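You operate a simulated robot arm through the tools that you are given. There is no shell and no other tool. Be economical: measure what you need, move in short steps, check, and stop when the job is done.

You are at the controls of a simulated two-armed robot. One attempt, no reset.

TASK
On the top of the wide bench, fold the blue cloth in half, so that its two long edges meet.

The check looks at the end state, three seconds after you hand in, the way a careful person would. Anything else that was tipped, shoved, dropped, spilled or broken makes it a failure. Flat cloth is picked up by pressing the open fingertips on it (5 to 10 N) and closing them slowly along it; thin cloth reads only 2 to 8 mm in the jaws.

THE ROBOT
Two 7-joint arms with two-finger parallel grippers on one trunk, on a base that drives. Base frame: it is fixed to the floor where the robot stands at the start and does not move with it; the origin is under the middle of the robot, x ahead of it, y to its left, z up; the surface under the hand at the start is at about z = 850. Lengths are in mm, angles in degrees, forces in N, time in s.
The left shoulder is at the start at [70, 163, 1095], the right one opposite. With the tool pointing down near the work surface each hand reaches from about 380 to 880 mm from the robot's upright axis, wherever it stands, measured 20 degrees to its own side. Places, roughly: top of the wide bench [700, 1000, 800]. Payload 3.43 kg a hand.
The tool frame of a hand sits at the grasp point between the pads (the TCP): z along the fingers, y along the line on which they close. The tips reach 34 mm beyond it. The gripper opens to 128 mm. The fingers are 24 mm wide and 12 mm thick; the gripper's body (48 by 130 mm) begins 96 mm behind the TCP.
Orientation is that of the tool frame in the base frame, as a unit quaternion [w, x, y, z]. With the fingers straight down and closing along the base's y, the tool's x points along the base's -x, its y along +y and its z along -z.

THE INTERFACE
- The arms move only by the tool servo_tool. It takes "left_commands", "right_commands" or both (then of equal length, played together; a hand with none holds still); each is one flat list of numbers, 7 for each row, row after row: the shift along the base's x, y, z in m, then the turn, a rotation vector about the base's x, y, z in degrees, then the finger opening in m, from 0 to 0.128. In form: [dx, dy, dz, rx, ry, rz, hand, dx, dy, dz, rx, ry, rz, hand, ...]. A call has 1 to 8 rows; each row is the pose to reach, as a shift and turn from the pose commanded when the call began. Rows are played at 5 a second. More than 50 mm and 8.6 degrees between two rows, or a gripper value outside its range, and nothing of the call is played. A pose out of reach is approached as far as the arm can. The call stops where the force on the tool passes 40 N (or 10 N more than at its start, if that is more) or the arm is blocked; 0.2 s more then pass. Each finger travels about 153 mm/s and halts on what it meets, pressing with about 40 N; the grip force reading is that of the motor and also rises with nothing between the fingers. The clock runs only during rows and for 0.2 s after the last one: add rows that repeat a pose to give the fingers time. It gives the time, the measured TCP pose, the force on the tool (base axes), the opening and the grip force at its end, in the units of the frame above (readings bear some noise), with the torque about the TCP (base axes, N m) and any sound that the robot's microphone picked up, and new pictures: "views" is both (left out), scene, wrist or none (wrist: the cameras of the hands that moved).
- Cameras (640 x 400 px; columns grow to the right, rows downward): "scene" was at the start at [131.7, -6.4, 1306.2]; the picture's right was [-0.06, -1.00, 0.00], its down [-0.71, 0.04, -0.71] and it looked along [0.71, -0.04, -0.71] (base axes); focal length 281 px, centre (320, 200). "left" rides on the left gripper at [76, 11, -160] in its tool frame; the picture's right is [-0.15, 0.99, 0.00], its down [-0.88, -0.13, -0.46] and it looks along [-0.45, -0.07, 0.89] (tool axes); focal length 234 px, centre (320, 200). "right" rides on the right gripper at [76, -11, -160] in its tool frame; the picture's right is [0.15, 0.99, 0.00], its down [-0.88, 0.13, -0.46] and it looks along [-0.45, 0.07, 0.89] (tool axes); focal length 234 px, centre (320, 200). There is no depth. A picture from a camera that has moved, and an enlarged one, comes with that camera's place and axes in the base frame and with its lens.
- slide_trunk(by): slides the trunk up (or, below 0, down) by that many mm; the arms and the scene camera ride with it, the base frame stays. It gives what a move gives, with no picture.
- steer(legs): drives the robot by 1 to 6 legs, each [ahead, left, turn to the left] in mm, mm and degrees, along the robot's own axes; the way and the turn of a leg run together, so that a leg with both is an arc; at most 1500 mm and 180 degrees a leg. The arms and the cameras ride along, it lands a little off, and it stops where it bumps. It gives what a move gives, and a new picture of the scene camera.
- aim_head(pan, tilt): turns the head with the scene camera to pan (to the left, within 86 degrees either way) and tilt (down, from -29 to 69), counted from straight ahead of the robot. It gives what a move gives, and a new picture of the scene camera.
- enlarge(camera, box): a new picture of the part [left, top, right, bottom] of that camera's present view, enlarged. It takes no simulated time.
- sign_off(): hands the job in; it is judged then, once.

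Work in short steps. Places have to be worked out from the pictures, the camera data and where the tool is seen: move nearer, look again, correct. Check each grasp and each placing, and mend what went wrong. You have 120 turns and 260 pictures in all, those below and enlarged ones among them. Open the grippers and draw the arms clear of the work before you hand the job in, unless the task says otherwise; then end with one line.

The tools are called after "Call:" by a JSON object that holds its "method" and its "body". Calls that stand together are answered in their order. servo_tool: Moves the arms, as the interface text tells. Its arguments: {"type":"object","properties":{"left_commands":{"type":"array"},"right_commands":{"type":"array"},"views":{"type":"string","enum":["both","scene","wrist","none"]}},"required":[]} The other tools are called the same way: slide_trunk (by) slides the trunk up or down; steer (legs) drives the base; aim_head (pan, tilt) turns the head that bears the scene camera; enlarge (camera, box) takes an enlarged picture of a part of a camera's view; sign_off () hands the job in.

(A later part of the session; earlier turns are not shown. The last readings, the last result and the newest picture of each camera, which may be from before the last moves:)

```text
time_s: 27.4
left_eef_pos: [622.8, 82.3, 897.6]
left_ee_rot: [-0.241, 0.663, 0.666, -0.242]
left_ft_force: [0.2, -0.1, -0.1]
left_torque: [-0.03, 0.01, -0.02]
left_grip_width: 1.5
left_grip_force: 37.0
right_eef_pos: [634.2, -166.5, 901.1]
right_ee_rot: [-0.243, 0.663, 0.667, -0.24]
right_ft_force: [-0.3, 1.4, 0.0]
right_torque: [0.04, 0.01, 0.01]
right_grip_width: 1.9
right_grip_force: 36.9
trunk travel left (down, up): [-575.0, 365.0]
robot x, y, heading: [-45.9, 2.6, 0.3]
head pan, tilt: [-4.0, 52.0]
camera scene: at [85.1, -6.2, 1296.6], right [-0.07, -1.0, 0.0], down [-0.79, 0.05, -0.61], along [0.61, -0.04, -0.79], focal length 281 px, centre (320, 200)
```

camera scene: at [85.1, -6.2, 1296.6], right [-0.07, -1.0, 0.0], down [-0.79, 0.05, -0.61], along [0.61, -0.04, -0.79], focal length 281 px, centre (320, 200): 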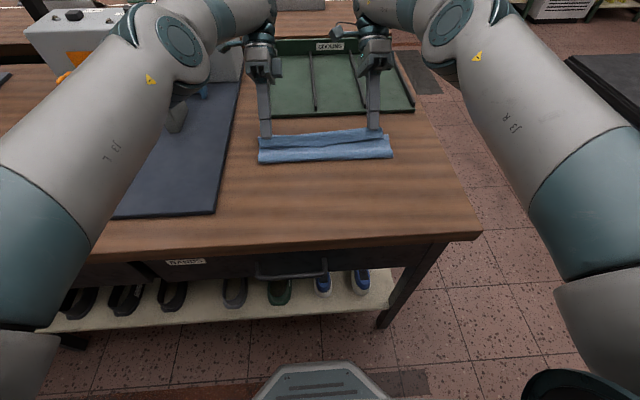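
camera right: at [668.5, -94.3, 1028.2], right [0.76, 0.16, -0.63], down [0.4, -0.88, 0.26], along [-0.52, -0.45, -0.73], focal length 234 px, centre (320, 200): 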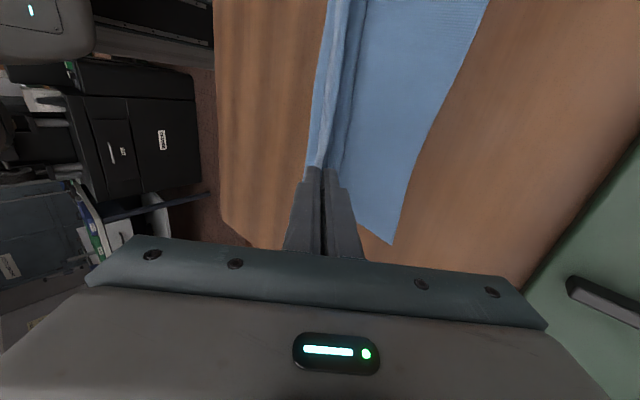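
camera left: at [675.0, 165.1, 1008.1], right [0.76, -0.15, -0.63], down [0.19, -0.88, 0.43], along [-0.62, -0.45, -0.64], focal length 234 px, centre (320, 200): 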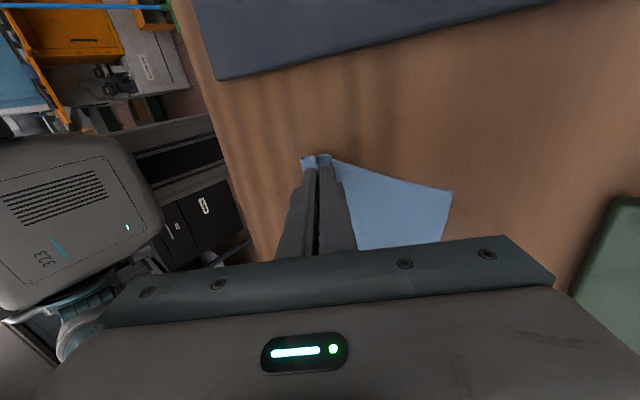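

Hands moved along; now set the tips to x≈605 (left)/590 (right) and lower to about 10 mm.

Call:
{"method": "servo_tool", "body": {"left_commands": [0.002, 0, -0.004, 0, 0, 0, 0, 0.004, 0, -0.008, 0, 0, 0, 0, 0.004, 0, -0.011, 0, 0, 0, 0], "right_commands": [-0.01, 0, -0.005, 0, 0, 0, 0, -0.018, 0, -0.01, 0, 0, 0, 0, -0.02, 0, -0.014, 0, 0, 0, 0]}}

```text
time_s: 28.2
left_eef_pos: [623.7, 84.5, 888.5]
left_ee_rot: [-0.24, 0.664, 0.667, -0.24]
left_ft_force: [0.1, -1.3, 0.3]
left_torque: [-0.05, -0.05, 0.0]
left_grip_width: 1.9
left_grip_force: 36.5
right_eef_pos: [613.9, -165.5, 887.9]
right_ee_rot: [-0.243, 0.662, 0.667, -0.24]
right_ft_force: [0.4, 0.4, 0.7]
right_torque: [-0.01, -0.03, 0.05]
right_grip_width: 2.1
right_grip_force: 36.4
trunk travel left (down, up): [-575.0, 365.0]
robot x, y, heading: [-40.3, -2.4, 0.2]
head pan, tilt: [-4.0, 52.0]
camera scene: at [83.9, -6.4, 1296.6], right [-0.07, -1.0, 0.0], down [-0.79, 0.05, -0.62], along [0.61, -0.04, -0.79], focal length 281 px, centre (320, 200)
camera right: at [708.5, -90.3, 1018.7], right [0.76, 0.15, -0.63], down [0.4, -0.88, 0.26], along [-0.52, -0.45, -0.73], focal length 234 px, centre (320, 200)
camera left: at [734.3, 160.6, 1004.0], right [0.76, -0.14, -0.63], down [0.19, -0.88, 0.43], along [-0.62, -0.45, -0.64], focal length 234 px, centre (320, 200)
```

scene: 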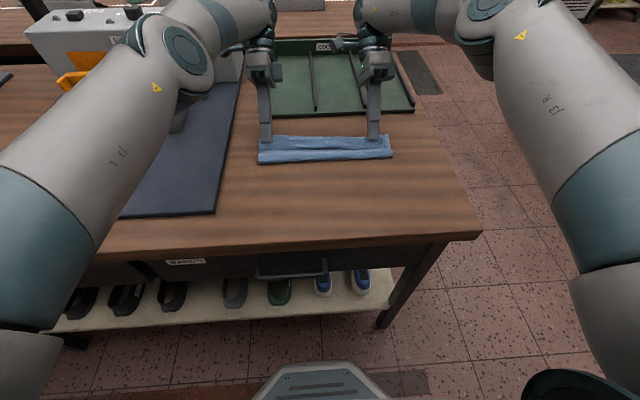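
right: 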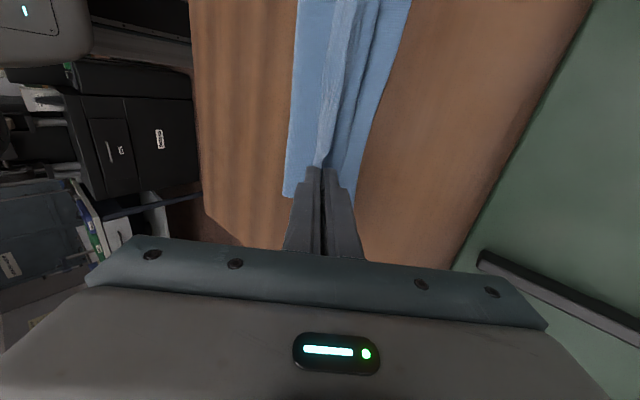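
left: 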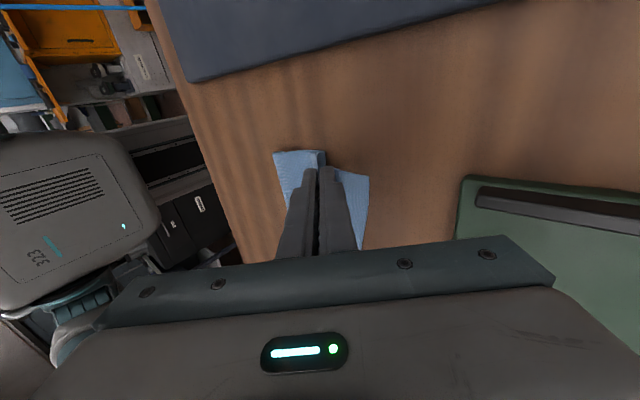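

Layout looks right: far-left corner still at x≈644, crease at ≈535. Release by opening while retracting along the finger axis (up and forward).

Call:
{"method": "servo_tool", "body": {"left_commands": [0.004, 0, 0.008, 0, 0, 0, 0.015, 0.01, 0, 0.016, 0, 0, 0, 0.03, 0.01, 0, 0.016, 0, 0, 0, 0.03, 0.026, 0, 0.035, 0, 0, 0, 0.03, 0.045, 0, 0.06, 0, -4, 0, 0.03, 0.055, 0, 0.09, 0, -10, 0, 0.03], "right_commands": [0.004, 0, 0.008, 0, 0, 0, 0.015, 0.01, 0, 0.016, 0, 0, 0, 0.03, 0.01, 0, 0.016, 0, 0, 0, 0.03, 0.026, 0, 0.035, 0, 0, 0, 0.03, 0.045, 0, 0.06, 0, -4, 0, 0.03, 0.055, 0, 0.09, 0, -10, 0, 0.03]}}

```text
time_s: 29.6
left_eef_pos: [649.8, 82.0, 979.8]
left_ee_rot: [-0.182, 0.682, 0.684, -0.183]
left_ft_force: [0.2, 0.1, 0.5]
left_torque: [-0.02, 0.01, 0.03]
left_grip_width: 30.2
left_grip_force: 0.0
left hand out of reach, approached as far as the arm can: row 1, 2, 3, 4, 5, 6
right_eef_pos: [666.8, -165.9, 979.6]
right_ee_rot: [-0.182, 0.681, 0.686, -0.18]
right_ft_force: [0.1, 1.2, -0.7]
right_torque: [-0.03, -0.01, 0.03]
right_grip_width: 30.1
right_grip_force: 0.1
right hand out of reach, approached as far as the arm can: row 4, 5
trunk travel left (down, up): [-575.0, 365.0]
robot x, y, heading: [-42.4, -3.3, 0.2]
head pan, tilt: [-4.0, 52.0]
camera scene: at [83.2, -4.8, 1296.6], right [-0.07, -1.0, 0.0], down [-0.79, 0.05, -0.62], along [0.61, -0.04, -0.79], focal length 281 px, centre (320, 200)
camera right: at [736.2, -89.7, 1123.2], right [0.86, 0.15, -0.49], down [0.34, -0.88, 0.33], along [-0.38, -0.45, -0.81], focal length 234 px, centre (320, 200)
camera left: at [739.5, 158.2, 1113.4], right [0.86, -0.14, -0.49], down [0.12, -0.88, 0.46], along [-0.5, -0.45, -0.74], focal length 234 px, centre (320, 200)
```

scene: 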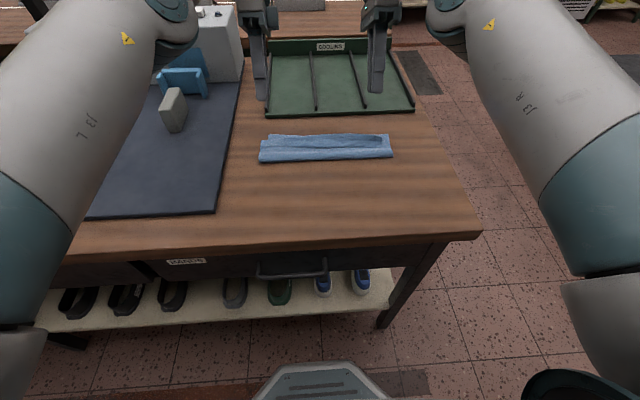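
right: 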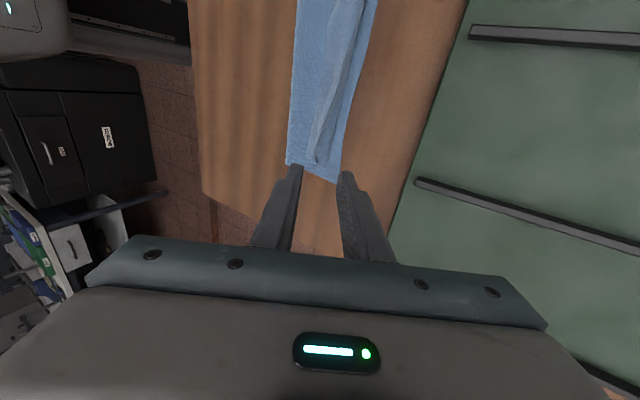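
left: 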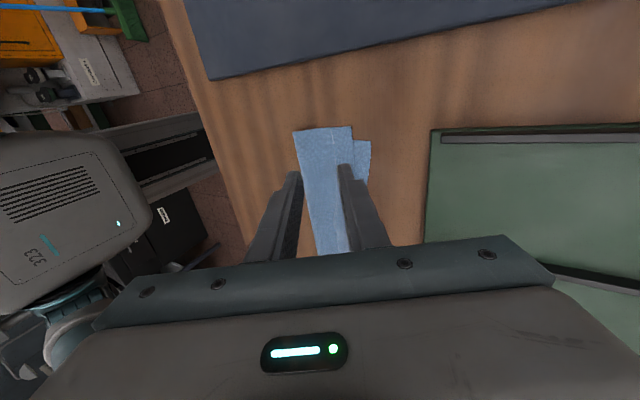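

The cloth is folded with the edge apparently still partly rolled and short of the far edge. Let me see it enlarged.

Call:
{"method": "enlarge", "body": {"camera": "scene", "box": [240, 110, 410, 180]}}

Call:
{"method": "enlarge", "body": {"camera": "right", "box": [250, 0, 410, 200]}}

Call:
{"method": "enlarge", "body": {"camera": "left", "box": [260, 110, 420, 270]}}

```text
3.76 times, centred on (325, 145) of scene
camera zoom: at [83.2, -4.8, 1296.6], right [-0.07, -1.0, 0.0], down [-0.79, 0.05, -0.62], along [0.61, -0.04, -0.79], focal length 1056 px, centre (301, 407)
```

zoom: 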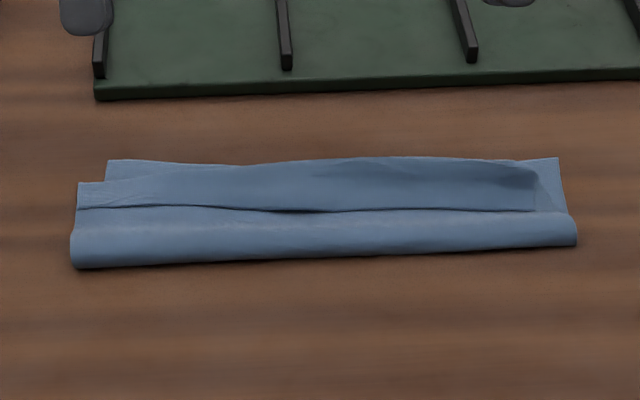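

```text
2.00 times, centred on (330, 100) of right
camera zoom: at [736.2, -89.7, 1123.2], right [0.86, 0.15, -0.49], down [0.34, -0.88, 0.33], along [-0.38, -0.45, -0.81], focal length 468 px, centre (300, 400)
```

zoom: 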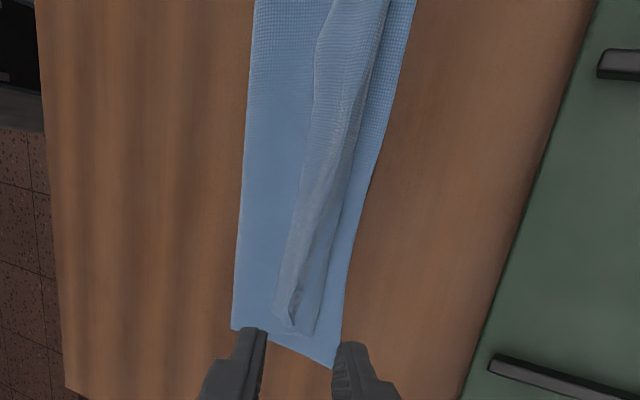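

```text
2.50 times, centred on (340, 190) of left
camera zoom: at [739.5, 158.2, 1113.4], right [0.86, -0.14, -0.49], down [0.12, -0.88, 0.46], along [-0.5, -0.45, -0.74], focal length 585 px, centre (270, 225)
```

zoom: 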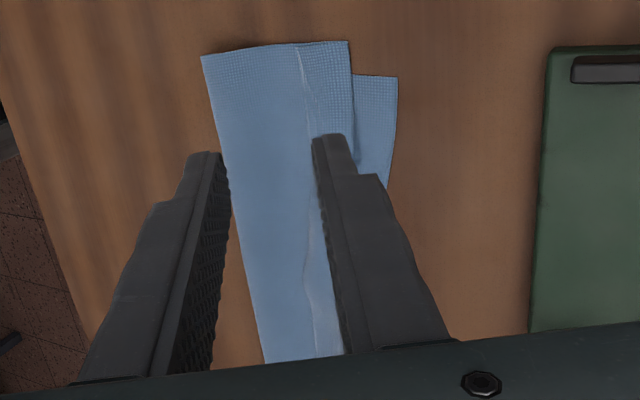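

As feared, the last ~27 mm is doubled back on top (free edge at x≈598 left … 577 right; fold at ≈622/613). I'll unroll it by pressing closed, tilted fingertips lightly on the flap near its free edge and dragging forward. Hover first.

Call:
{"method": "servo_tool", "body": {"left_commands": [-0.015, 0, -0.015, 0, 0, 0, 0.015, -0.03, 0, -0.03, 0, 0, 0, 0, -0.039, 0, -0.05, 0, 0, 0, 0, -0.039, 0, -0.075, 0, 0, 0, 0, -0.039, 0, -0.075, 0, 0, 0, 0], "right_commands": [-0.03, 0, -0.015, 0, 0, 0, 0.015, -0.055, 0, -0.03, 0, 0, 0, 0, -0.076, 0, -0.05, 0, 0, 0, 0, -0.076, 0, -0.075, 0, 0, 0, 0, -0.076, 0, -0.075, 0, 0, 0, 0]}}

```text
time_s: 30.8
left_eef_pos: [612.1, 81.1, 905.4]
left_ee_rot: [-0.182, 0.682, 0.684, -0.182]
left_ft_force: [-0.7, -0.3, 0.0]
left_torque: [0.02, -0.02, -0.01]
left_grip_width: 0.0
left_grip_force: 33.2
right_eef_pos: [593.0, -166.3, 905.8]
right_ee_rot: [-0.182, 0.682, 0.685, -0.18]
right_ft_force: [-0.4, 0.1, -0.2]
right_torque: [-0.03, -0.03, 0.0]
right_grip_width: 0.0
right_grip_force: 32.9
trunk travel left (down, up): [-575.0, 365.0]
robot x, y, heading: [-41.7, 1.1, 0.3]
head pan, tilt: [-4.0, 52.0]
camera scene: at [82.9, -6.3, 1296.8], right [-0.07, -1.0, 0.0], down [-0.79, 0.05, -0.62], along [0.61, -0.04, -0.79], focal length 281 px, centre (320, 200)
camera right: at [662.1, -91.3, 1050.1], right [0.86, 0.15, -0.49], down [0.34, -0.88, 0.33], along [-0.38, -0.45, -0.81], focal length 234 px, centre (320, 200)
camera left: at [700.6, 158.1, 1038.9], right [0.86, -0.14, -0.49], down [0.12, -0.88, 0.46], along [-0.5, -0.45, -0.74], focal length 234 px, centre (320, 200)
```

scene: 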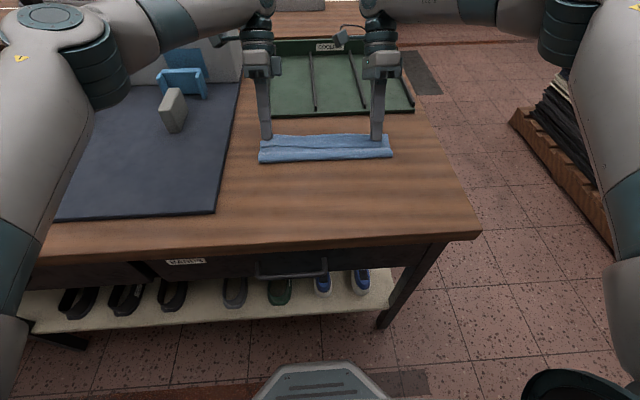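
right: 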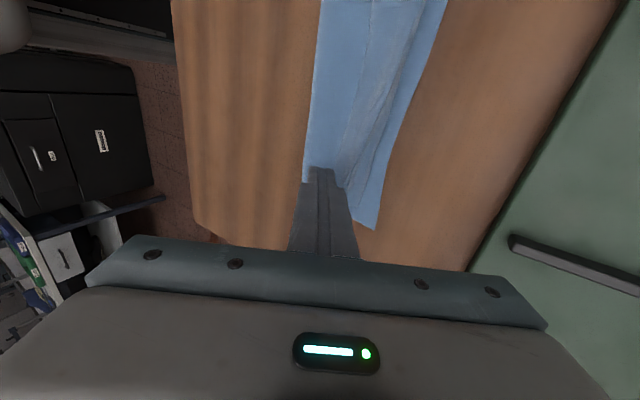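
left: 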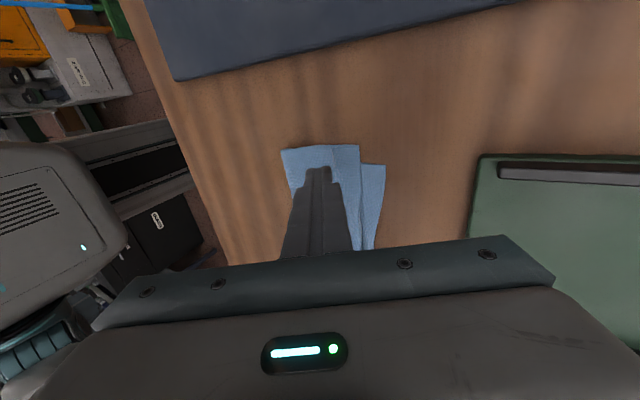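

Call:
{"method": "enlarge", "body": {"camera": "right", "box": [270, 90, 430, 240]}}

Call:
{"method": "enlarge", "body": {"camera": "left", "box": [260, 120, 420, 270]}}

```text
2.67 times, centred on (350, 165) of right
camera zoom: at [662.1, -91.3, 1050.1], right [0.86, 0.15, -0.49], down [0.34, -0.88, 0.33], along [-0.38, -0.45, -0.81], focal length 624 px, centre (240, 293)
```

zoom: 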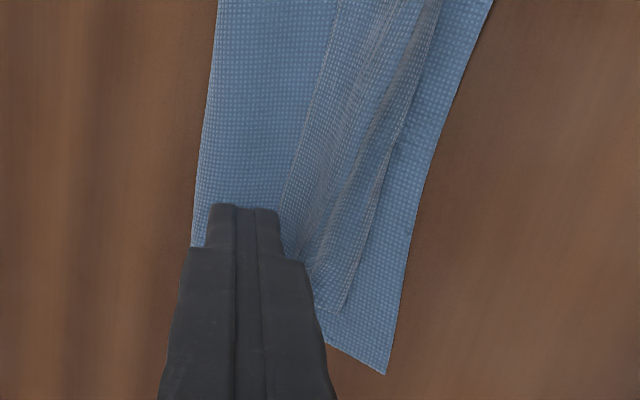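

```text
2.67 times, centred on (340, 195) of left
camera zoom: at [700.6, 158.1, 1038.9], right [0.86, -0.14, -0.49], down [0.12, -0.88, 0.46], along [-0.5, -0.45, -0.74], focal length 624 px, centre (267, 213)
```

zoom: 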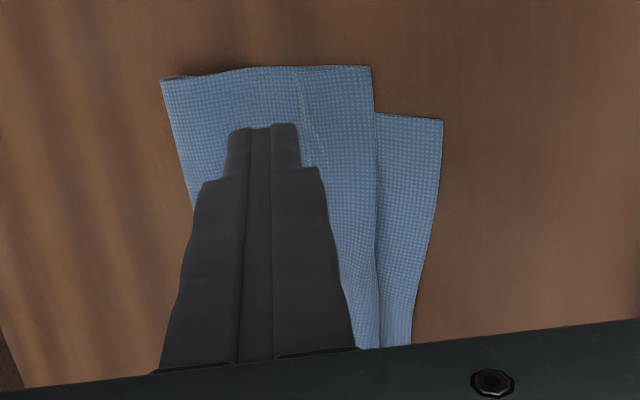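

Free edge at left ≈600, right ≈585. I shift the contact points onto the flap and lower until light pressure.

Call:
{"method": "servo_tool", "body": {"left_commands": [0.003, 0, 0, 0, 0, 0, 0, 0.003, 0, -0.008, 0, 0, 0, 0, 0.003, 0, -0.013, 0, 0, 0, 0, 0.003, 0, -0.015, 0, 0, 0, 0, 0.003, 0, -0.015, 0, 0, 0, 0], "right_commands": [0.006, 0, 0, 0, 0, 0, 0, 0.006, 0, -0.008, 0, 0, 0, 0, 0.006, 0, -0.013, 0, 0, 0, 0, 0.006, 0, -0.015, 0, 0, 0, 0, 0.006, 0, -0.015, 0, 0, 0, 0], "views": "none"}}

```text
time_s: 32.0
left_eef_pos: [615.4, 81.9, 891.5]
left_ee_rot: [-0.183, 0.682, 0.685, -0.182]
left_ft_force: [-0.8, -0.2, 1.3]
left_torque: [-0.01, -0.01, 0.04]
left_grip_width: 0.1
left_grip_force: 32.8
right_eef_pos: [598.7, -166.3, 888.1]
right_ee_rot: [-0.183, 0.681, 0.685, -0.181]
right_ft_force: [0.1, 0.4, 0.7]
right_torque: [-0.01, 0.01, -0.01]
right_grip_width: 0.1
right_grip_force: 33.0
trunk travel left (down, up): [-575.0, 365.0]
robot x, y, heading: [-41.4, -1.6, 0.0]
head pan, tilt: [-4.0, 52.0]
```

Nearly in contact; lower 2 mm more.

Call:
{"method": "servo_tool", "body": {"left_commands": [0, 0, -0.001, 0, 0, 0, 0, 0, 0, -0.002, 0, 0, 0, 0, 0, 0, -0.002, 0, 0, 0, 0], "right_commands": [0, 0, -0.001, 0, 0, 0, 0, 0, 0, -0.002, 0, 0, 0, 0, 0, 0, -0.002, 0, 0, 0, 0], "views": "none"}}

```text
time_s: 32.8
left_eef_pos: [614.7, 81.5, 887.9]
left_ee_rot: [-0.183, 0.682, 0.685, -0.182]
left_ft_force: [-0.8, -0.3, -0.2]
left_torque: [0.0, 0.02, 0.01]
left_grip_width: 0.0
left_grip_force: 32.9
right_eef_pos: [598.9, -166.3, 885.7]
right_ee_rot: [-0.184, 0.681, 0.685, -0.181]
right_ft_force: [-0.2, -0.3, 2.8]
right_torque: [-0.01, 0.05, -0.01]
right_grip_width: 0.0
right_grip_force: 32.6
trunk travel left (down, up): [-575.0, 365.0]
robot x, y, heading: [-41.2, 0.0, -0.0]
head pan, tilt: [-4.0, 52.0]
```

Right touches (2.8 N), left not quite. Lower left 1.5 mm then see.

Call:
{"method": "servo_tool", "body": {"left_commands": [0, 0, -0.001, 0, 0, 0, 0, 0, 0, -0.0018, 0, 0, 0, 0, 0, 0, -0.0018, 0, 0, 0, 0], "right_commands": [0, 0, -0.0003, 0, 0, 0, 0, 0, 0, -0.0003, 0, 0, 0, 0, 0, 0, -0.0003, 0, 0, 0, 0], "views": "none"}}

```text
time_s: 33.6
left_eef_pos: [614.9, 81.0, 887.9]
left_ee_rot: [-0.183, 0.682, 0.684, -0.182]
left_ft_force: [-0.4, 0.8, -0.1]
left_torque: [-0.01, 0.02, -0.01]
left_grip_width: 0.1
left_grip_force: 33.3
right_eef_pos: [598.8, -166.2, 886.6]
right_ee_rot: [-0.183, 0.681, 0.685, -0.18]
right_ft_force: [2.7, -1.6, 8.0]
right_torque: [-0.1, -0.01, 0.02]
right_grip_width: 0.0
right_grip_force: 33.3
trunk travel left (down, up): [-575.0, 365.0]
robot x, y, heading: [-42.4, 1.6, -0.0]
head pan, tilt: [-4.0, 52.0]
```

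Call:
{"method": "servo_tool", "body": {"left_commands": [0, 0, -0.001, 0, 0, 0, 0, 0, 0, -0.0015, 0, 0, 0, 0, 0, 0, -0.0015, 0, 0, 0, 0], "views": "none"}}

```text
time_s: 34.4
left_eef_pos: [614.6, 81.1, 885.5]
left_ee_rot: [-0.183, 0.682, 0.685, -0.183]
left_ft_force: [0.4, -1.2, 4.6]
left_torque: [-0.02, 0.01, -0.01]
left_grip_width: 0.3
left_grip_force: 33.1
right_eef_pos: [599.4, -166.1, 886.5]
right_ee_rot: [-0.184, 0.681, 0.685, -0.181]
right_ft_force: [2.1, -1.5, 6.9]
right_torque: [-0.05, -0.03, -0.01]
right_grip_width: 0.0
right_grip_force: 33.0
trunk travel left (down, up): [-575.0, 365.0]
robot x, y, heading: [-41.7, -0.1, 0.1]
head pan, tilt: [-4.0, 52.0]
```

Both press ~5–7 N on the flap. Drag forward 40 mm with a slight shift to −y (the upper layer sits ~15 mm too far +y).

Call:
{"method": "servo_tool", "body": {"left_commands": [0.006, -0.001, 0, 0, 0, 0, 0, 0.012, -0.002, 0, 0, 0, 0, 0, 0.018, -0.003, 0, 0, 0, 0, 0, 0.024, -0.004, 0, 0, 0, 0, 0, 0.03, -0.005, 0, 0, 0, 0, 0, 0.036, -0.006, 0, 0, 0, 0, 0, 0.042, -0.007, 0, 0, 0, 0, 0], "right_commands": [0.006, -0.001, 0, 0, 0, 0, 0, 0.012, -0.002, 0, 0, 0, 0, 0, 0.018, -0.003, 0, 0, 0, 0, 0, 0.024, -0.004, 0, 0, 0, 0, 0, 0.03, -0.005, 0, 0, 0, 0, 0, 0.036, -0.006, 0, 0, 0, 0, 0, 0.042, -0.007, 0, 0, 0, 0, 0]}}

```text
time_s: 36.0
left_eef_pos: [655.6, 73.6, 886.2]
left_ee_rot: [-0.182, 0.682, 0.685, -0.182]
left_ft_force: [-2.7, 0.6, 12.2]
left_torque: [0.04, 0.21, -0.02]
left_grip_width: 0.1
left_grip_force: 32.7
right_eef_pos: [641.2, -173.5, 886.7]
right_ee_rot: [-0.184, 0.681, 0.685, -0.18]
right_ft_force: [0.0, 0.6, 0.7]
right_torque: [0.0, 0.0, -0.03]
right_grip_width: 0.0
right_grip_force: 33.4
trunk travel left (down, up): [-575.0, 365.0]
robot x, y, heading: [-38.2, 0.6, 0.3]
head pan, tilt: [-4.0, 52.0]
camera scene: at [82.4, -6.8, 1296.8], right [-0.07, -1.0, 0.0], down [-0.79, 0.05, -0.62], along [0.62, -0.04, -0.79], focal length 281 px, centre (320, 200)
camera right: at [710.1, -98.4, 1031.3], right [0.86, 0.15, -0.49], down [0.34, -0.88, 0.33], along [-0.38, -0.45, -0.81], focal length 234 px, centre (320, 200)
camera left: at [743.6, 150.4, 1019.6], right [0.86, -0.14, -0.49], down [0.12, -0.88, 0.46], along [-0.5, -0.45, -0.74], focal length 234 px, centre (320, 200)
```

scene: 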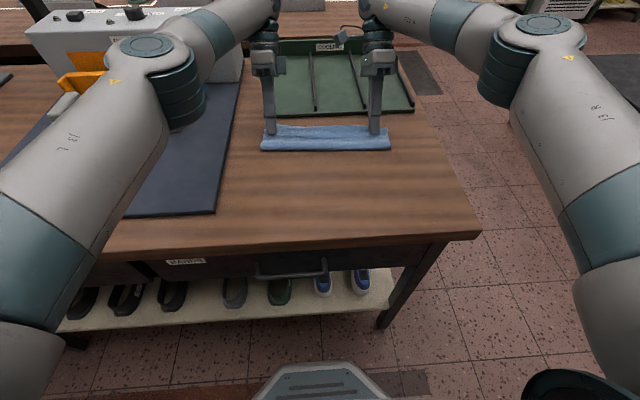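
right: 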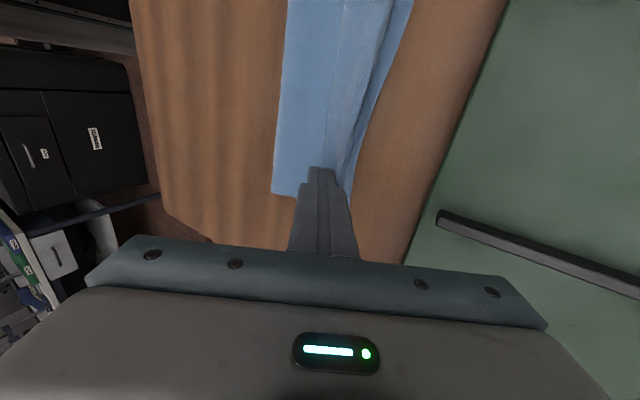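
left: 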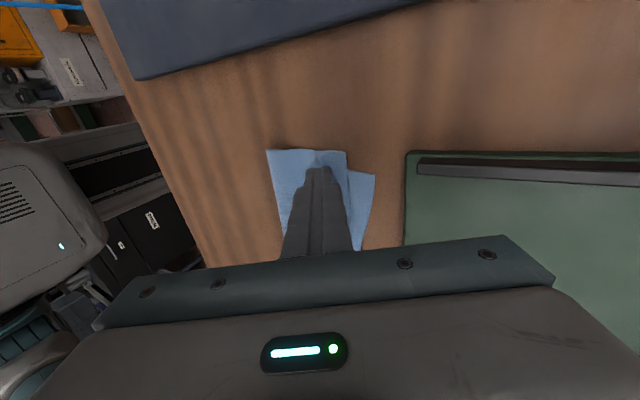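

It looks like the whole cloth slid forward. Lift off and back to inspect.

Call:
{"method": "servo_tool", "body": {"left_commands": [0, 0, 0.02, 0, 0, 0, 0, 0, 0.02, 0.06, 0, 0, 0, 0, 0, 0.05, 0.1, 0, -6, 0, 0, -0.02, 0.08, 0.13, 0, -14, 0, 0, -0.04, 0.11, 0.15, 0, -22, 0, 0, -0.06, 0.13, 0.15, 0, -30, 0, 0], "right_commands": [0, 0, 0.02, 0, 0, 0, 0, 0, -0.02, 0.06, 0, 0, 0, 0, 0, -0.05, 0.1, 0, -6, 0, 0, -0.02, -0.08, 0.13, 0, -14, 0, 0, -0.04, -0.11, 0.15, 0, -22, 0, 0, -0.06, -0.13, 0.15, 0, -30, 0, 0]}}

Call:
{"method": "enlarge", "body": {"camera": "scene", "box": [240, 100, 410, 170]}}

```text
time_s: 37.4
left_eef_pos: [594.0, 204.4, 1036.2]
left_ee_rot: [0.003, 0.705, 0.709, 0.001]
left_ft_force: [-0.4, -0.1, 0.5]
left_torque: [0.0, -0.04, 0.01]
left_grip_width: 0.0
left_grip_force: 33.2
right_eef_pos: [579.5, -303.5, 1037.7]
right_ee_rot: [0.003, 0.704, 0.71, 0.003]
right_ft_force: [-0.3, 0.4, 0.6]
right_torque: [0.02, -0.06, 0.02]
right_grip_width: 0.3
right_grip_force: 32.9
trunk travel left (down, up): [-575.0, 365.0]
robot x, y, heading: [-43.6, -2.0, 0.3]
head pan, tilt: [-4.0, 52.0]
camera scene: at [81.8, -6.4, 1297.0], right [-0.07, -1.0, 0.0], down [-0.79, 0.05, -0.62], along [0.62, -0.04, -0.79], focal length 281 px, centre (320, 200)
camera right: at [567.3, -228.4, 1197.5], right [0.99, 0.15, 0.01], down [0.13, -0.88, 0.45], along [0.08, -0.45, -0.89], focal length 234 px, centre (320, 200)
camera left: at [602.8, 280.9, 1196.1], right [0.99, -0.14, 0.01], down [-0.13, -0.88, 0.46], along [-0.06, -0.45, -0.89], focal length 234 px, centre (320, 200)
```

scene: 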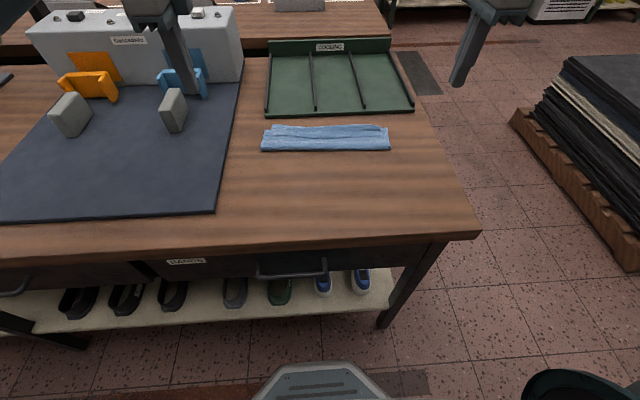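
right: 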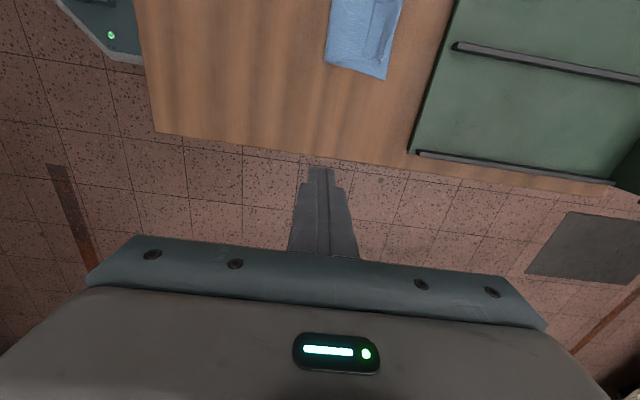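
left: 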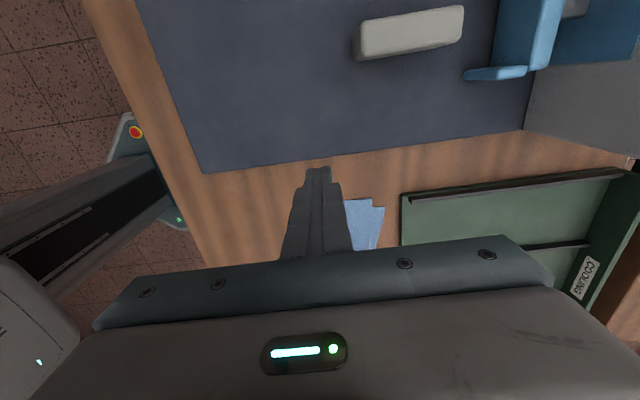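

```text
3.76 times, centred on (325, 135) of scene
camera zoom: at [81.8, -6.4, 1297.0], right [-0.07, -1.0, 0.0], down [-0.79, 0.05, -0.62], along [0.62, -0.04, -0.79], focal length 1056 px, centre (301, 445)
```

zoom: 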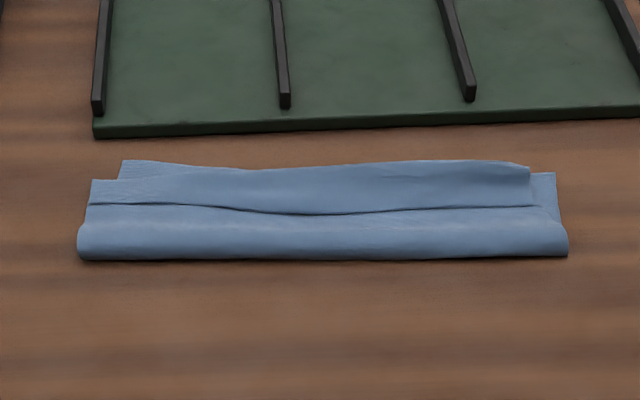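

The whole cloth slid ~42 mm forward with no slip at the fingers (finger friction is strong, table friction weak). Plan: drag it back the same way, then pin the body with one hand while dragging the flap open with the other. First hover over the body.

Call:
{"method": "servo_tool", "body": {"left_commands": [0.01, -0.04, 0, 0, 0, 0, 0, 0.019, -0.08, -0.01, 0, 0, 0, 0, 0.019, -0.115, -0.04, 0, 0, 0, 0, 0.019, -0.144, -0.075, 0, 0, 0, 0, 0.019, -0.144, -0.11, 0, 0, 0, 0, 0.019, -0.144, -0.14, 0, 0, 0, 0, 0.019, -0.144, -0.14, 0, 0, 0, 0], "right_commands": [0.01, 0.04, 0, 0, 0, 0, 0, 0.02, 0.08, -0.01, 0, 0, 0, 0, 0.02, 0.12, -0.04, 0, 0, 0, 0, 0.02, 0.153, -0.075, 0, 0, 0, 0, 0.02, 0.153, -0.11, 0, 0, 0, 0, 0.02, 0.153, -0.14, 0, 0, 0, 0, 0.02, 0.153, -0.14, 0, 0, 0, 0]}}

```text
time_s: 39.0
left_eef_pos: [615.0, 61.5, 894.2]
left_ee_rot: [0.001, 0.706, 0.708, 0.001]
left_ft_force: [-0.6, 0.3, 0.1]
left_torque: [0.02, -0.03, -0.02]
left_grip_width: 0.0
left_grip_force: 33.0
right_eef_pos: [601.5, -148.1, 897.4]
right_ee_rot: [0.0, 0.705, 0.71, 0.001]
right_ft_force: [0.8, -0.1, 0.2]
right_torque: [0.05, -0.01, 0.0]
right_grip_width: 0.0
right_grip_force: 33.0
trunk travel left (down, up): [-575.0, 365.0]
robot x, y, heading: [-42.3, -1.0, -0.2]
head pan, tilt: [-4.0, 52.0]
camera scene: at [83.4, -6.2, 1296.7], right [-0.07, -1.0, 0.0], down [-0.79, 0.05, -0.62], along [0.61, -0.04, -0.79], focal length 281 px, centre (320, 200)
camera right: at [589.1, -72.7, 1056.7], right [0.99, 0.15, 0.0], down [0.14, -0.88, 0.45], along [0.07, -0.45, -0.89], focal length 234 px, centre (320, 200)
camera left: at [623.9, 137.5, 1054.4], right [0.99, -0.14, 0.0], down [-0.13, -0.88, 0.46], along [-0.06, -0.45, -0.89], focal length 234 px, centre (320, 200)
```

scene: 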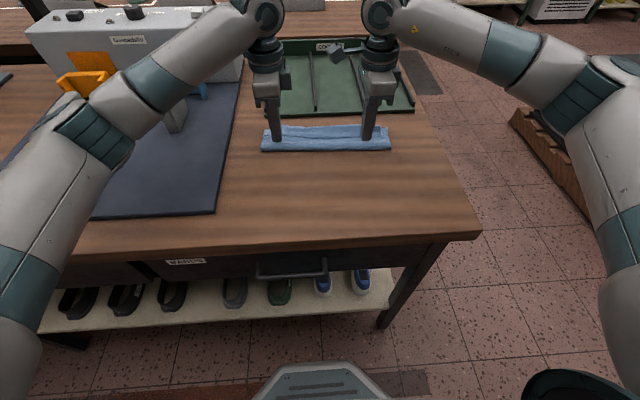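
right: 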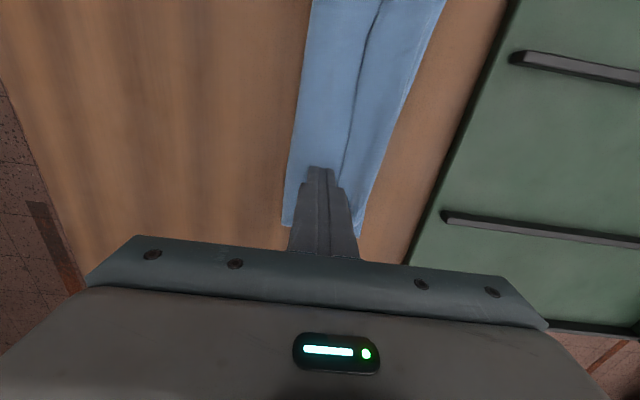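
left: 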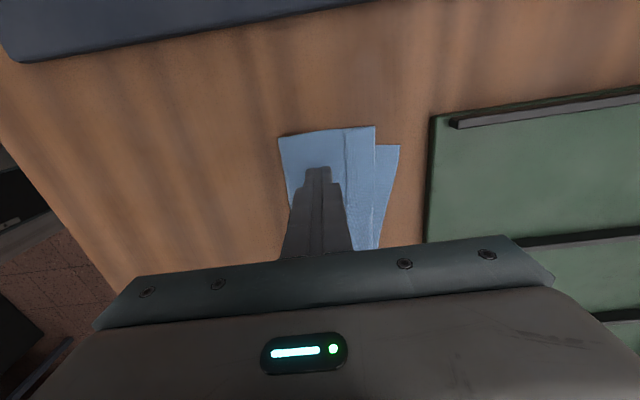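

Tips are over the body, clear of the flap. Press down gently.

Call:
{"method": "servo_tool", "body": {"left_commands": [0, 0, -0.004, 0, 0, 0, 0, 0, 0, -0.007, 0, 0, 0, 0, 0, 0, -0.009, 0, 0, 0, 0, 0, 0, -0.009, 0, 0, 0, 0], "right_commands": [0, 0, -0.004, 0, 0, 0, 0, 0, 0, -0.007, 0, 0, 0, 0, 0, 0, -0.01, 0, 0, 0, 0, 0, 0, -0.01, 0, 0, 0, 0], "views": "none"}}

```text
time_s: 40.0
left_eef_pos: [614.1, 59.7, 886.2]
left_ee_rot: [0.001, 0.706, 0.708, 0.0]
left_ft_force: [-0.1, -0.1, 0.7]
left_torque: [0.02, -0.01, 0.0]
left_grip_width: 0.0
left_grip_force: 33.4
right_eef_pos: [601.2, -150.1, 887.2]
right_ee_rot: [0.001, 0.704, 0.71, 0.002]
right_ft_force: [-0.3, -0.1, 0.3]
right_torque: [-0.02, -0.02, 0.0]
right_grip_width: 0.0
right_grip_force: 33.0
trunk travel left (down, up): [-575.0, 365.0]
robot x, y, heading: [-43.1, 2.3, -0.1]
head pan, tilt: [-4.0, 52.0]
```

Call:
{"method": "servo_tool", "body": {"left_commands": [0, 0, -0.001, 0, 0, 0, 0, 0, 0, -0.0015, 0, 0, 0, 0, 0, 0, -0.0015, 0, 0, 0, 0], "right_commands": [0, 0, -0.001, 0, 0, 0, 0, 0, 0, -0.002, 0, 0, 0, 0, 0, 0, -0.002, 0, 0, 0, 0], "views": "none"}}

```text
time_s: 40.8
left_eef_pos: [614.7, 60.4, 884.8]
left_ee_rot: [0.002, 0.705, 0.709, 0.001]
left_ft_force: [-0.4, 0.9, 10.2]
left_torque: [0.04, 0.03, 0.01]
left_grip_width: 0.0
left_grip_force: 33.1
right_eef_pos: [599.5, -149.6, 885.8]
right_ee_rot: [0.0, 0.705, 0.71, 0.002]
right_ft_force: [0.2, -0.9, 2.9]
right_torque: [0.0, 0.01, 0.02]
right_grip_width: 0.2
right_grip_force: 32.7
trunk travel left (down, up): [-575.0, 365.0]
robot x, y, heading: [-40.3, -0.7, 0.2]
head pan, tilt: [-4.0, 52.0]
```

Pressing 10/3 N. Drag both back 42 mm.

Call:
{"method": "servo_tool", "body": {"left_commands": [-0.006, 0, 0.0003, 0, 0, 0, 0, -0.012, 0, 0.0003, 0, 0, 0, 0, -0.018, 0, 0.0003, 0, 0, 0, 0, -0.024, 0, 0.0003, 0, 0, 0, 0, -0.03, 0, 0.0003, 0, 0, 0, 0, -0.036, 0, 0.0003, 0, 0, 0, 0, -0.042, 0, 0.0003, 0, 0, 0, 0], "right_commands": [-0.006, 0, -0.0004, 0, 0, 0, 0, -0.012, 0, -0.0004, 0, 0, 0, 0, -0.018, 0, -0.0004, 0, 0, 0, 0, -0.024, 0, -0.0004, 0, 0, 0, 0, -0.03, 0, -0.0004, 0, 0, 0, 0, -0.036, 0, -0.0004, 0, 0, 0, 0, -0.042, 0, -0.0004, 0, 0, 0, 0]}}

```text
time_s: 42.4
left_eef_pos: [572.2, 61.3, 884.9]
left_ee_rot: [0.001, 0.706, 0.709, 0.002]
left_ft_force: [1.7, -0.5, 5.5]
left_torque: [-0.02, -0.04, 0.01]
left_grip_width: 0.0
left_grip_force: 33.1
right_eef_pos: [557.6, -149.0, 886.2]
right_ee_rot: [0.0, 0.705, 0.709, 0.002]
right_ft_force: [4.1, 0.2, 15.5]
right_torque: [-0.04, -0.07, 0.04]
right_grip_width: 0.0
right_grip_force: 33.1
trunk travel left (down, up): [-575.0, 365.0]
robot x, y, heading: [-43.2, 0.6, 0.3]
head pan, tilt: [-4.0, 52.0]
camera scene: at [82.6, -5.9, 1296.8], right [-0.07, -1.0, 0.0], down [-0.79, 0.05, -0.62], along [0.62, -0.04, -0.79], focal length 281 px, centre (320, 200)
camera right: at [545.9, -73.7, 1045.1], right [0.99, 0.15, 0.0], down [0.14, -0.88, 0.45], along [0.07, -0.45, -0.89], focal length 234 px, centre (320, 200)
camera left: at [582.9, 137.0, 1045.2], right [0.99, -0.14, 0.0], down [-0.13, -0.88, 0.46], along [-0.06, -0.45, -0.89], focal length 234 px, centre (320, 200)
```

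scene: 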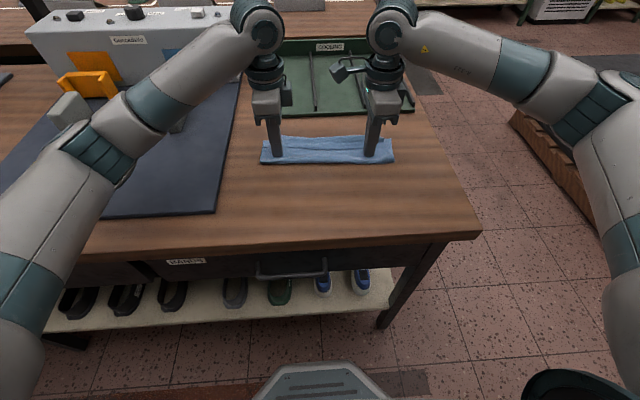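
right: 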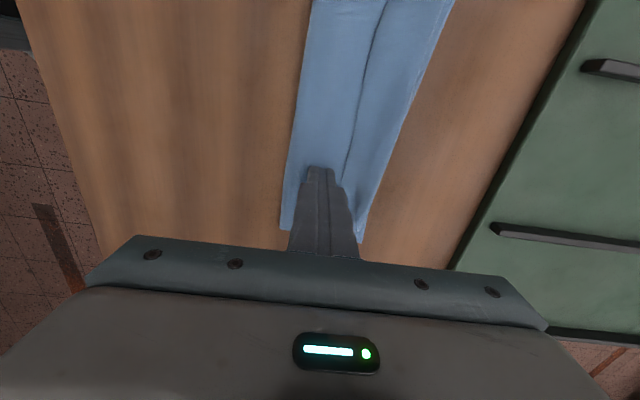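
left: 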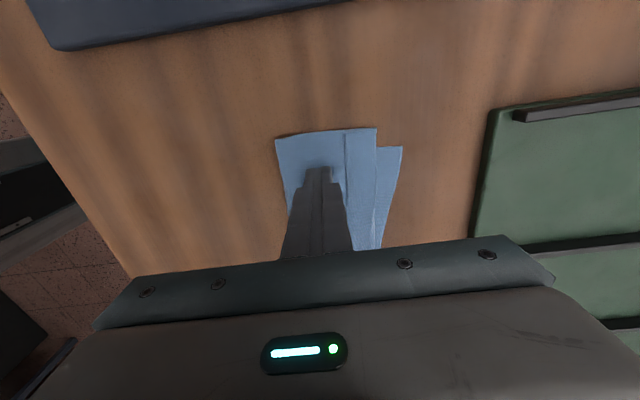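

Cloth followed back nicely (far edge ≈645, free edge ≈597 left / ≈583 right). New idea: each hand straddles the flap's free edge—rear finger pins the body, front finger on the flap—and opening while moving forward drags the flap open. Lift and position.

Call:
{"method": "servo_tool", "body": {"left_commands": [0, 0, 0.015, 0, 0, 0, 0, 0.012, 0.01, 0.018, 0, 0, 0, 0.006, 0.024, 0.019, 0.018, 0, 0, 0, 0.006, 0.024, 0.019, 0.01, 0, 0, 0, 0.006, 0.024, 0.019, 0.008, 0, 0, 0, 0.006], "right_commands": [0, 0, 0.015, 0, 0, 0, 0, 0.012, -0.003, 0.018, 0, 0, 0, 0.006, 0.024, -0.006, 0.018, 0, 0, 0, 0.006, 0.024, -0.006, 0.01, 0, 0, 0, 0.006, 0.024, -0.006, 0.008, 0, 0, 0, 0.006], "views": "wrist"}}

Call:
{"method": "enlarge", "body": {"camera": "right", "box": [270, 90, 430, 240]}}

Call:
{"method": "enlarge", "body": {"camera": "left", "box": [260, 110, 420, 260]}}

```text
time_s: 43.6
left_eef_pos: [598.1, 79.4, 893.0]
left_ee_rot: [0.001, 0.706, 0.708, 0.0]
left_ft_force: [0.6, 0.2, -0.2]
left_torque: [0.02, -0.02, -0.02]
left_grip_width: 5.9
left_grip_force: 0.1
right_eef_pos: [583.7, -154.5, 891.8]
right_ee_rot: [0.0, 0.705, 0.709, 0.001]
right_ft_force: [-0.4, -0.4, -0.6]
right_torque: [0.01, 0.01, -0.01]
right_grip_width: 6.0
right_grip_force: 0.0
trunk travel left (down, up): [-575.0, 365.0]
robot x, y, heading: [-45.4, -0.7, 0.0]
head pan, tilt: [-4.0, 52.0]
camera right: at [571.3, -80.8, 1051.3], right [0.99, 0.15, 0.0], down [0.14, -0.88, 0.45], along [0.07, -0.45, -0.89], focal length 234 px, centre (320, 200)
camera left: at [608.7, 155.3, 1052.6], right [0.99, -0.14, 0.0], down [-0.13, -0.88, 0.46], along [-0.06, -0.45, -0.89], focal length 234 px, centre (320, 200)
```

right: 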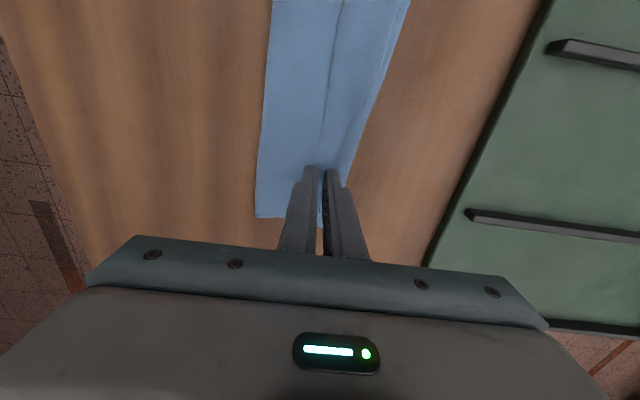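
left: 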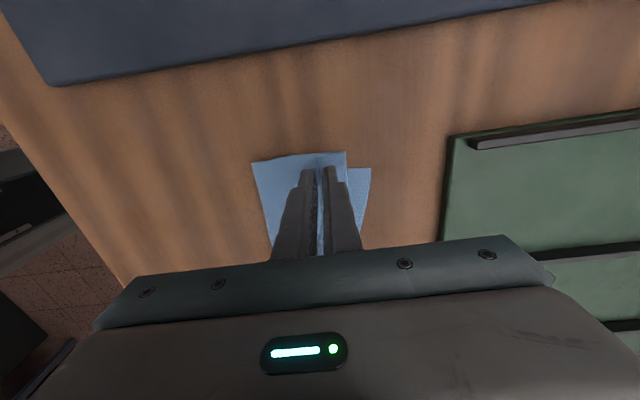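

```text
2.67 times, centred on (350, 165) of right
camera zoom: at [571.3, -80.8, 1051.3], right [0.99, 0.15, 0.0], down [0.14, -0.88, 0.45], along [0.07, -0.45, -0.89], focal length 624 px, centre (240, 293)
```

zoom: 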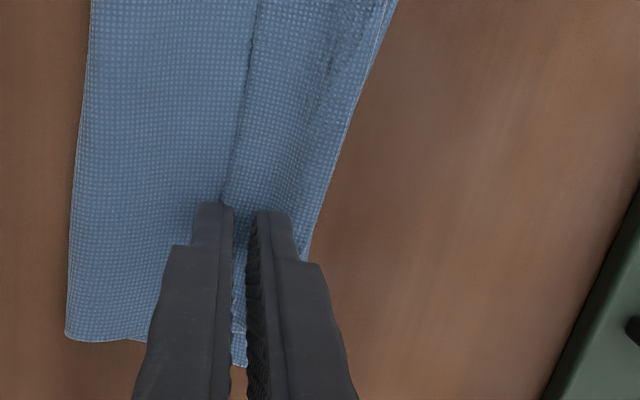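

```text
2.67 times, centred on (340, 185) of left
camera zoom: at [608.7, 155.3, 1052.6], right [0.99, -0.14, 0.0], down [-0.13, -0.88, 0.46], along [-0.06, -0.45, -0.89], focal length 624 px, centre (267, 240)
```

zoom: 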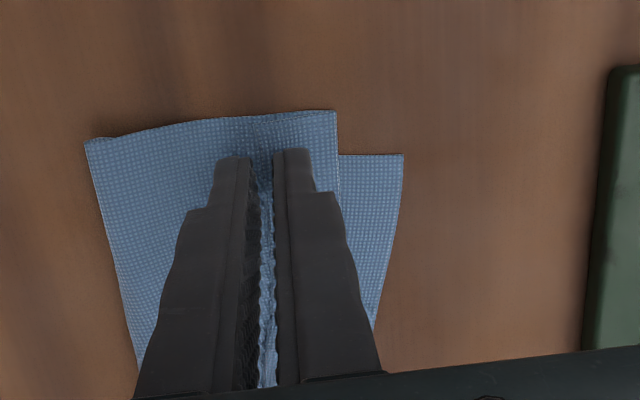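

Left straddles well; right should shift −6 mm. Then lower to contact.

Call:
{"method": "servo_tool", "body": {"left_commands": [-0.002, 0, 0, 0, 0, 0, 0.006, -0.002, 0, -0.004, 0, 0, 0, 0.006, -0.002, 0, -0.007, 0, 0, 0, 0.006, -0.002, 0, -0.007, 0, 0, 0, 0.006], "right_commands": [-0.006, 0, 0, 0, 0, 0, 0.006, -0.006, 0, -0.004, 0, 0, 0, 0.006, -0.006, 0, -0.006, 0, 0, 0, 0.006, -0.006, 0, -0.006, 0, 0, 0, 0.006], "views": "none"}}

```text
time_s: 44.6
left_eef_pos: [595.7, 79.7, 886.2]
left_ee_rot: [0.001, 0.706, 0.709, 0.001]
left_ft_force: [-0.2, -0.4, 1.7]
left_torque: [-0.01, -0.05, -0.01]
left_grip_width: 6.0
left_grip_force: 0.1
right_eef_pos: [575.1, -156.0, 885.2]
right_ee_rot: [-0.001, 0.705, 0.709, 0.001]
right_ft_force: [-0.3, -0.8, 2.1]
right_torque: [-0.01, -0.02, -0.01]
right_grip_width: 5.8
right_grip_force: 0.0
trunk travel left (down, up): [-575.0, 365.0]
robot x, y, heading: [-42.8, -0.7, 0.2]
head pan, tilt: [-4.0, 52.0]
```

Light contact on both. Press 0.8 mm more and open with the hand moving forward half as much, so the rear finger stays put.

Call:
{"method": "servo_tool", "body": {"left_commands": [0, 0, -0.0008, 0, 0, 0, 0.006, 0.003, 0, -0.0008, 0, 0, 0, 0.012, 0.006, 0, -0.0008, 0, 0, 0, 0.018, 0.009, 0, -0.0008, 0, 0, 0, 0.024, 0.012, 0, -0.0008, 0, 0, 0, 0.03, 0.015, 0, -0.0008, 0, 0, 0, 0.036, 0.018, 0, -0.0008, 0, 0, 0, 0.042, 0.021, 0, -0.0008, 0, 0, 0, 0.048], "right_commands": [0, 0, -0.0008, 0, 0, 0, 0.006, 0.003, 0, -0.0008, 0, 0, 0, 0.012, 0.006, 0, -0.0008, 0, 0, 0, 0.018, 0.009, 0, -0.0008, 0, 0, 0, 0.024, 0.012, 0, -0.0008, 0, 0, 0, 0.03, 0.015, 0, -0.0008, 0, 0, 0, 0.036, 0.018, 0, -0.0008, 0, 0, 0, 0.042, 0.021, 0, -0.0008, 0, 0, 0, 0.048]}}

Call:
{"method": "enlarge", "body": {"camera": "right", "box": [250, 90, 410, 240]}}

Call:
{"method": "enlarge", "body": {"camera": "left", "box": [240, 110, 400, 260]}}

```text
time_s: 46.4
left_eef_pos: [615.4, 80.1, 886.8]
left_ee_rot: [0.002, 0.706, 0.708, 0.001]
left_ft_force: [-1.2, 0.1, 3.8]
left_torque: [0.02, -0.05, -0.01]
left_grip_width: 46.4
left_grip_force: 0.0
right_eef_pos: [595.7, -155.6, 885.7]
right_ee_rot: [0.0, 0.704, 0.71, 0.002]
right_ft_force: [-2.0, 1.8, 11.3]
right_torque: [0.05, -0.23, -0.02]
right_grip_width: 45.3
right_grip_force: 0.0
trunk travel left (down, up): [-575.0, 365.0]
robot x, y, heading: [-41.1, -2.8, -0.1]
head pan, tilt: [-4.0, 52.0]
camera scene: at [82.1, -5.9, 1296.9], right [-0.07, -1.0, 0.0], down [-0.79, 0.05, -0.62], along [0.62, -0.04, -0.79], focal length 281 px, centre (320, 200)
camera right: at [584.6, -80.4, 1045.7], right [0.99, 0.15, 0.0], down [0.14, -0.88, 0.45], along [0.07, -0.45, -0.89], focal length 234 px, centre (320, 200)
camera left: at [625.8, 156.5, 1045.8], right [0.99, -0.14, 0.0], down [-0.13, -0.88, 0.46], along [-0.06, -0.45, -0.89], focal length 234 px, centre (320, 200)
```

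scene: 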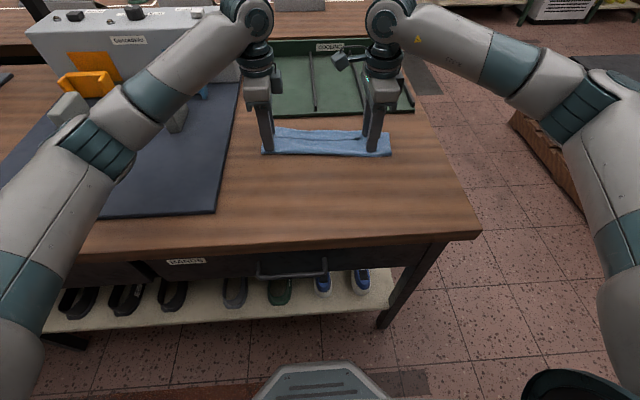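
right: 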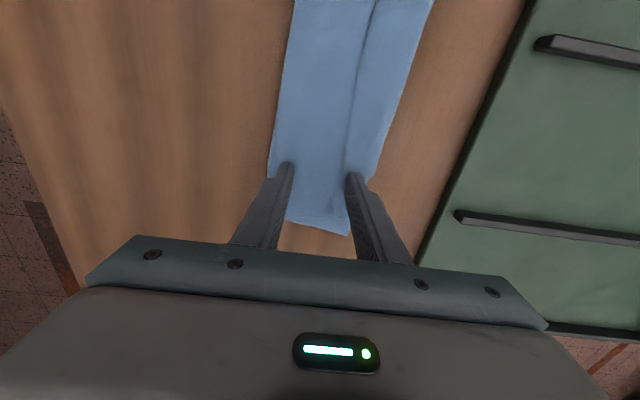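
left: 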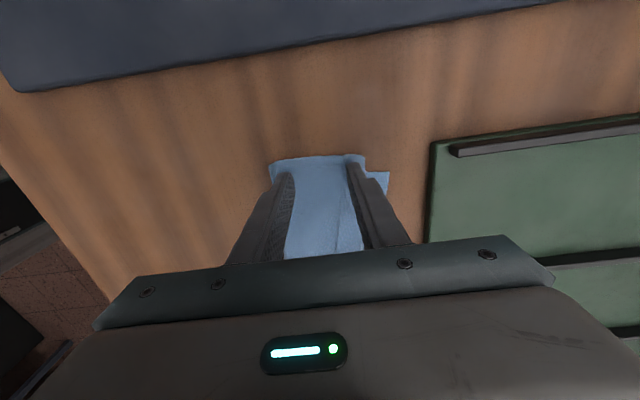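

```text
2.67 times, centred on (330, 165) of right
camera zoom: at [584.6, -80.4, 1045.7], right [0.99, 0.15, 0.0], down [0.14, -0.88, 0.45], along [0.07, -0.45, -0.89], focal length 624 px, centre (293, 293)
```

zoom: 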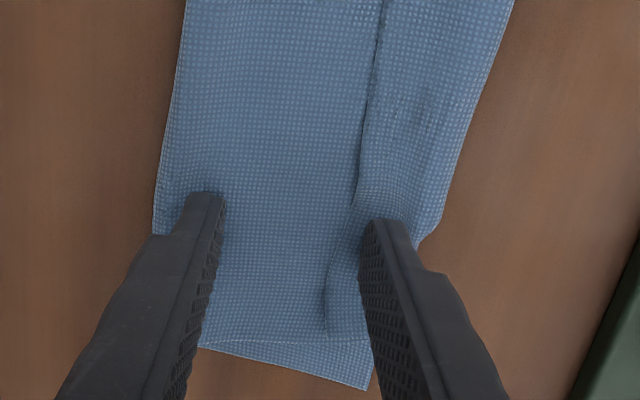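

```text
2.67 times, centred on (320, 185) of left
camera zoom: at [625.8, 156.5, 1045.8], right [0.99, -0.14, 0.0], down [-0.13, -0.88, 0.46], along [-0.06, -0.45, -0.89], focal length 624 px, centre (320, 240)
```

zoom: 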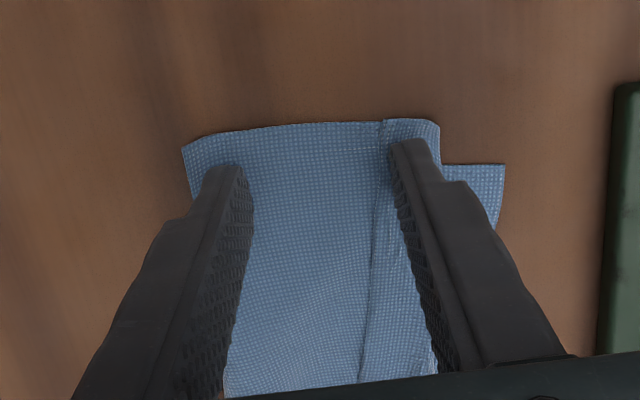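

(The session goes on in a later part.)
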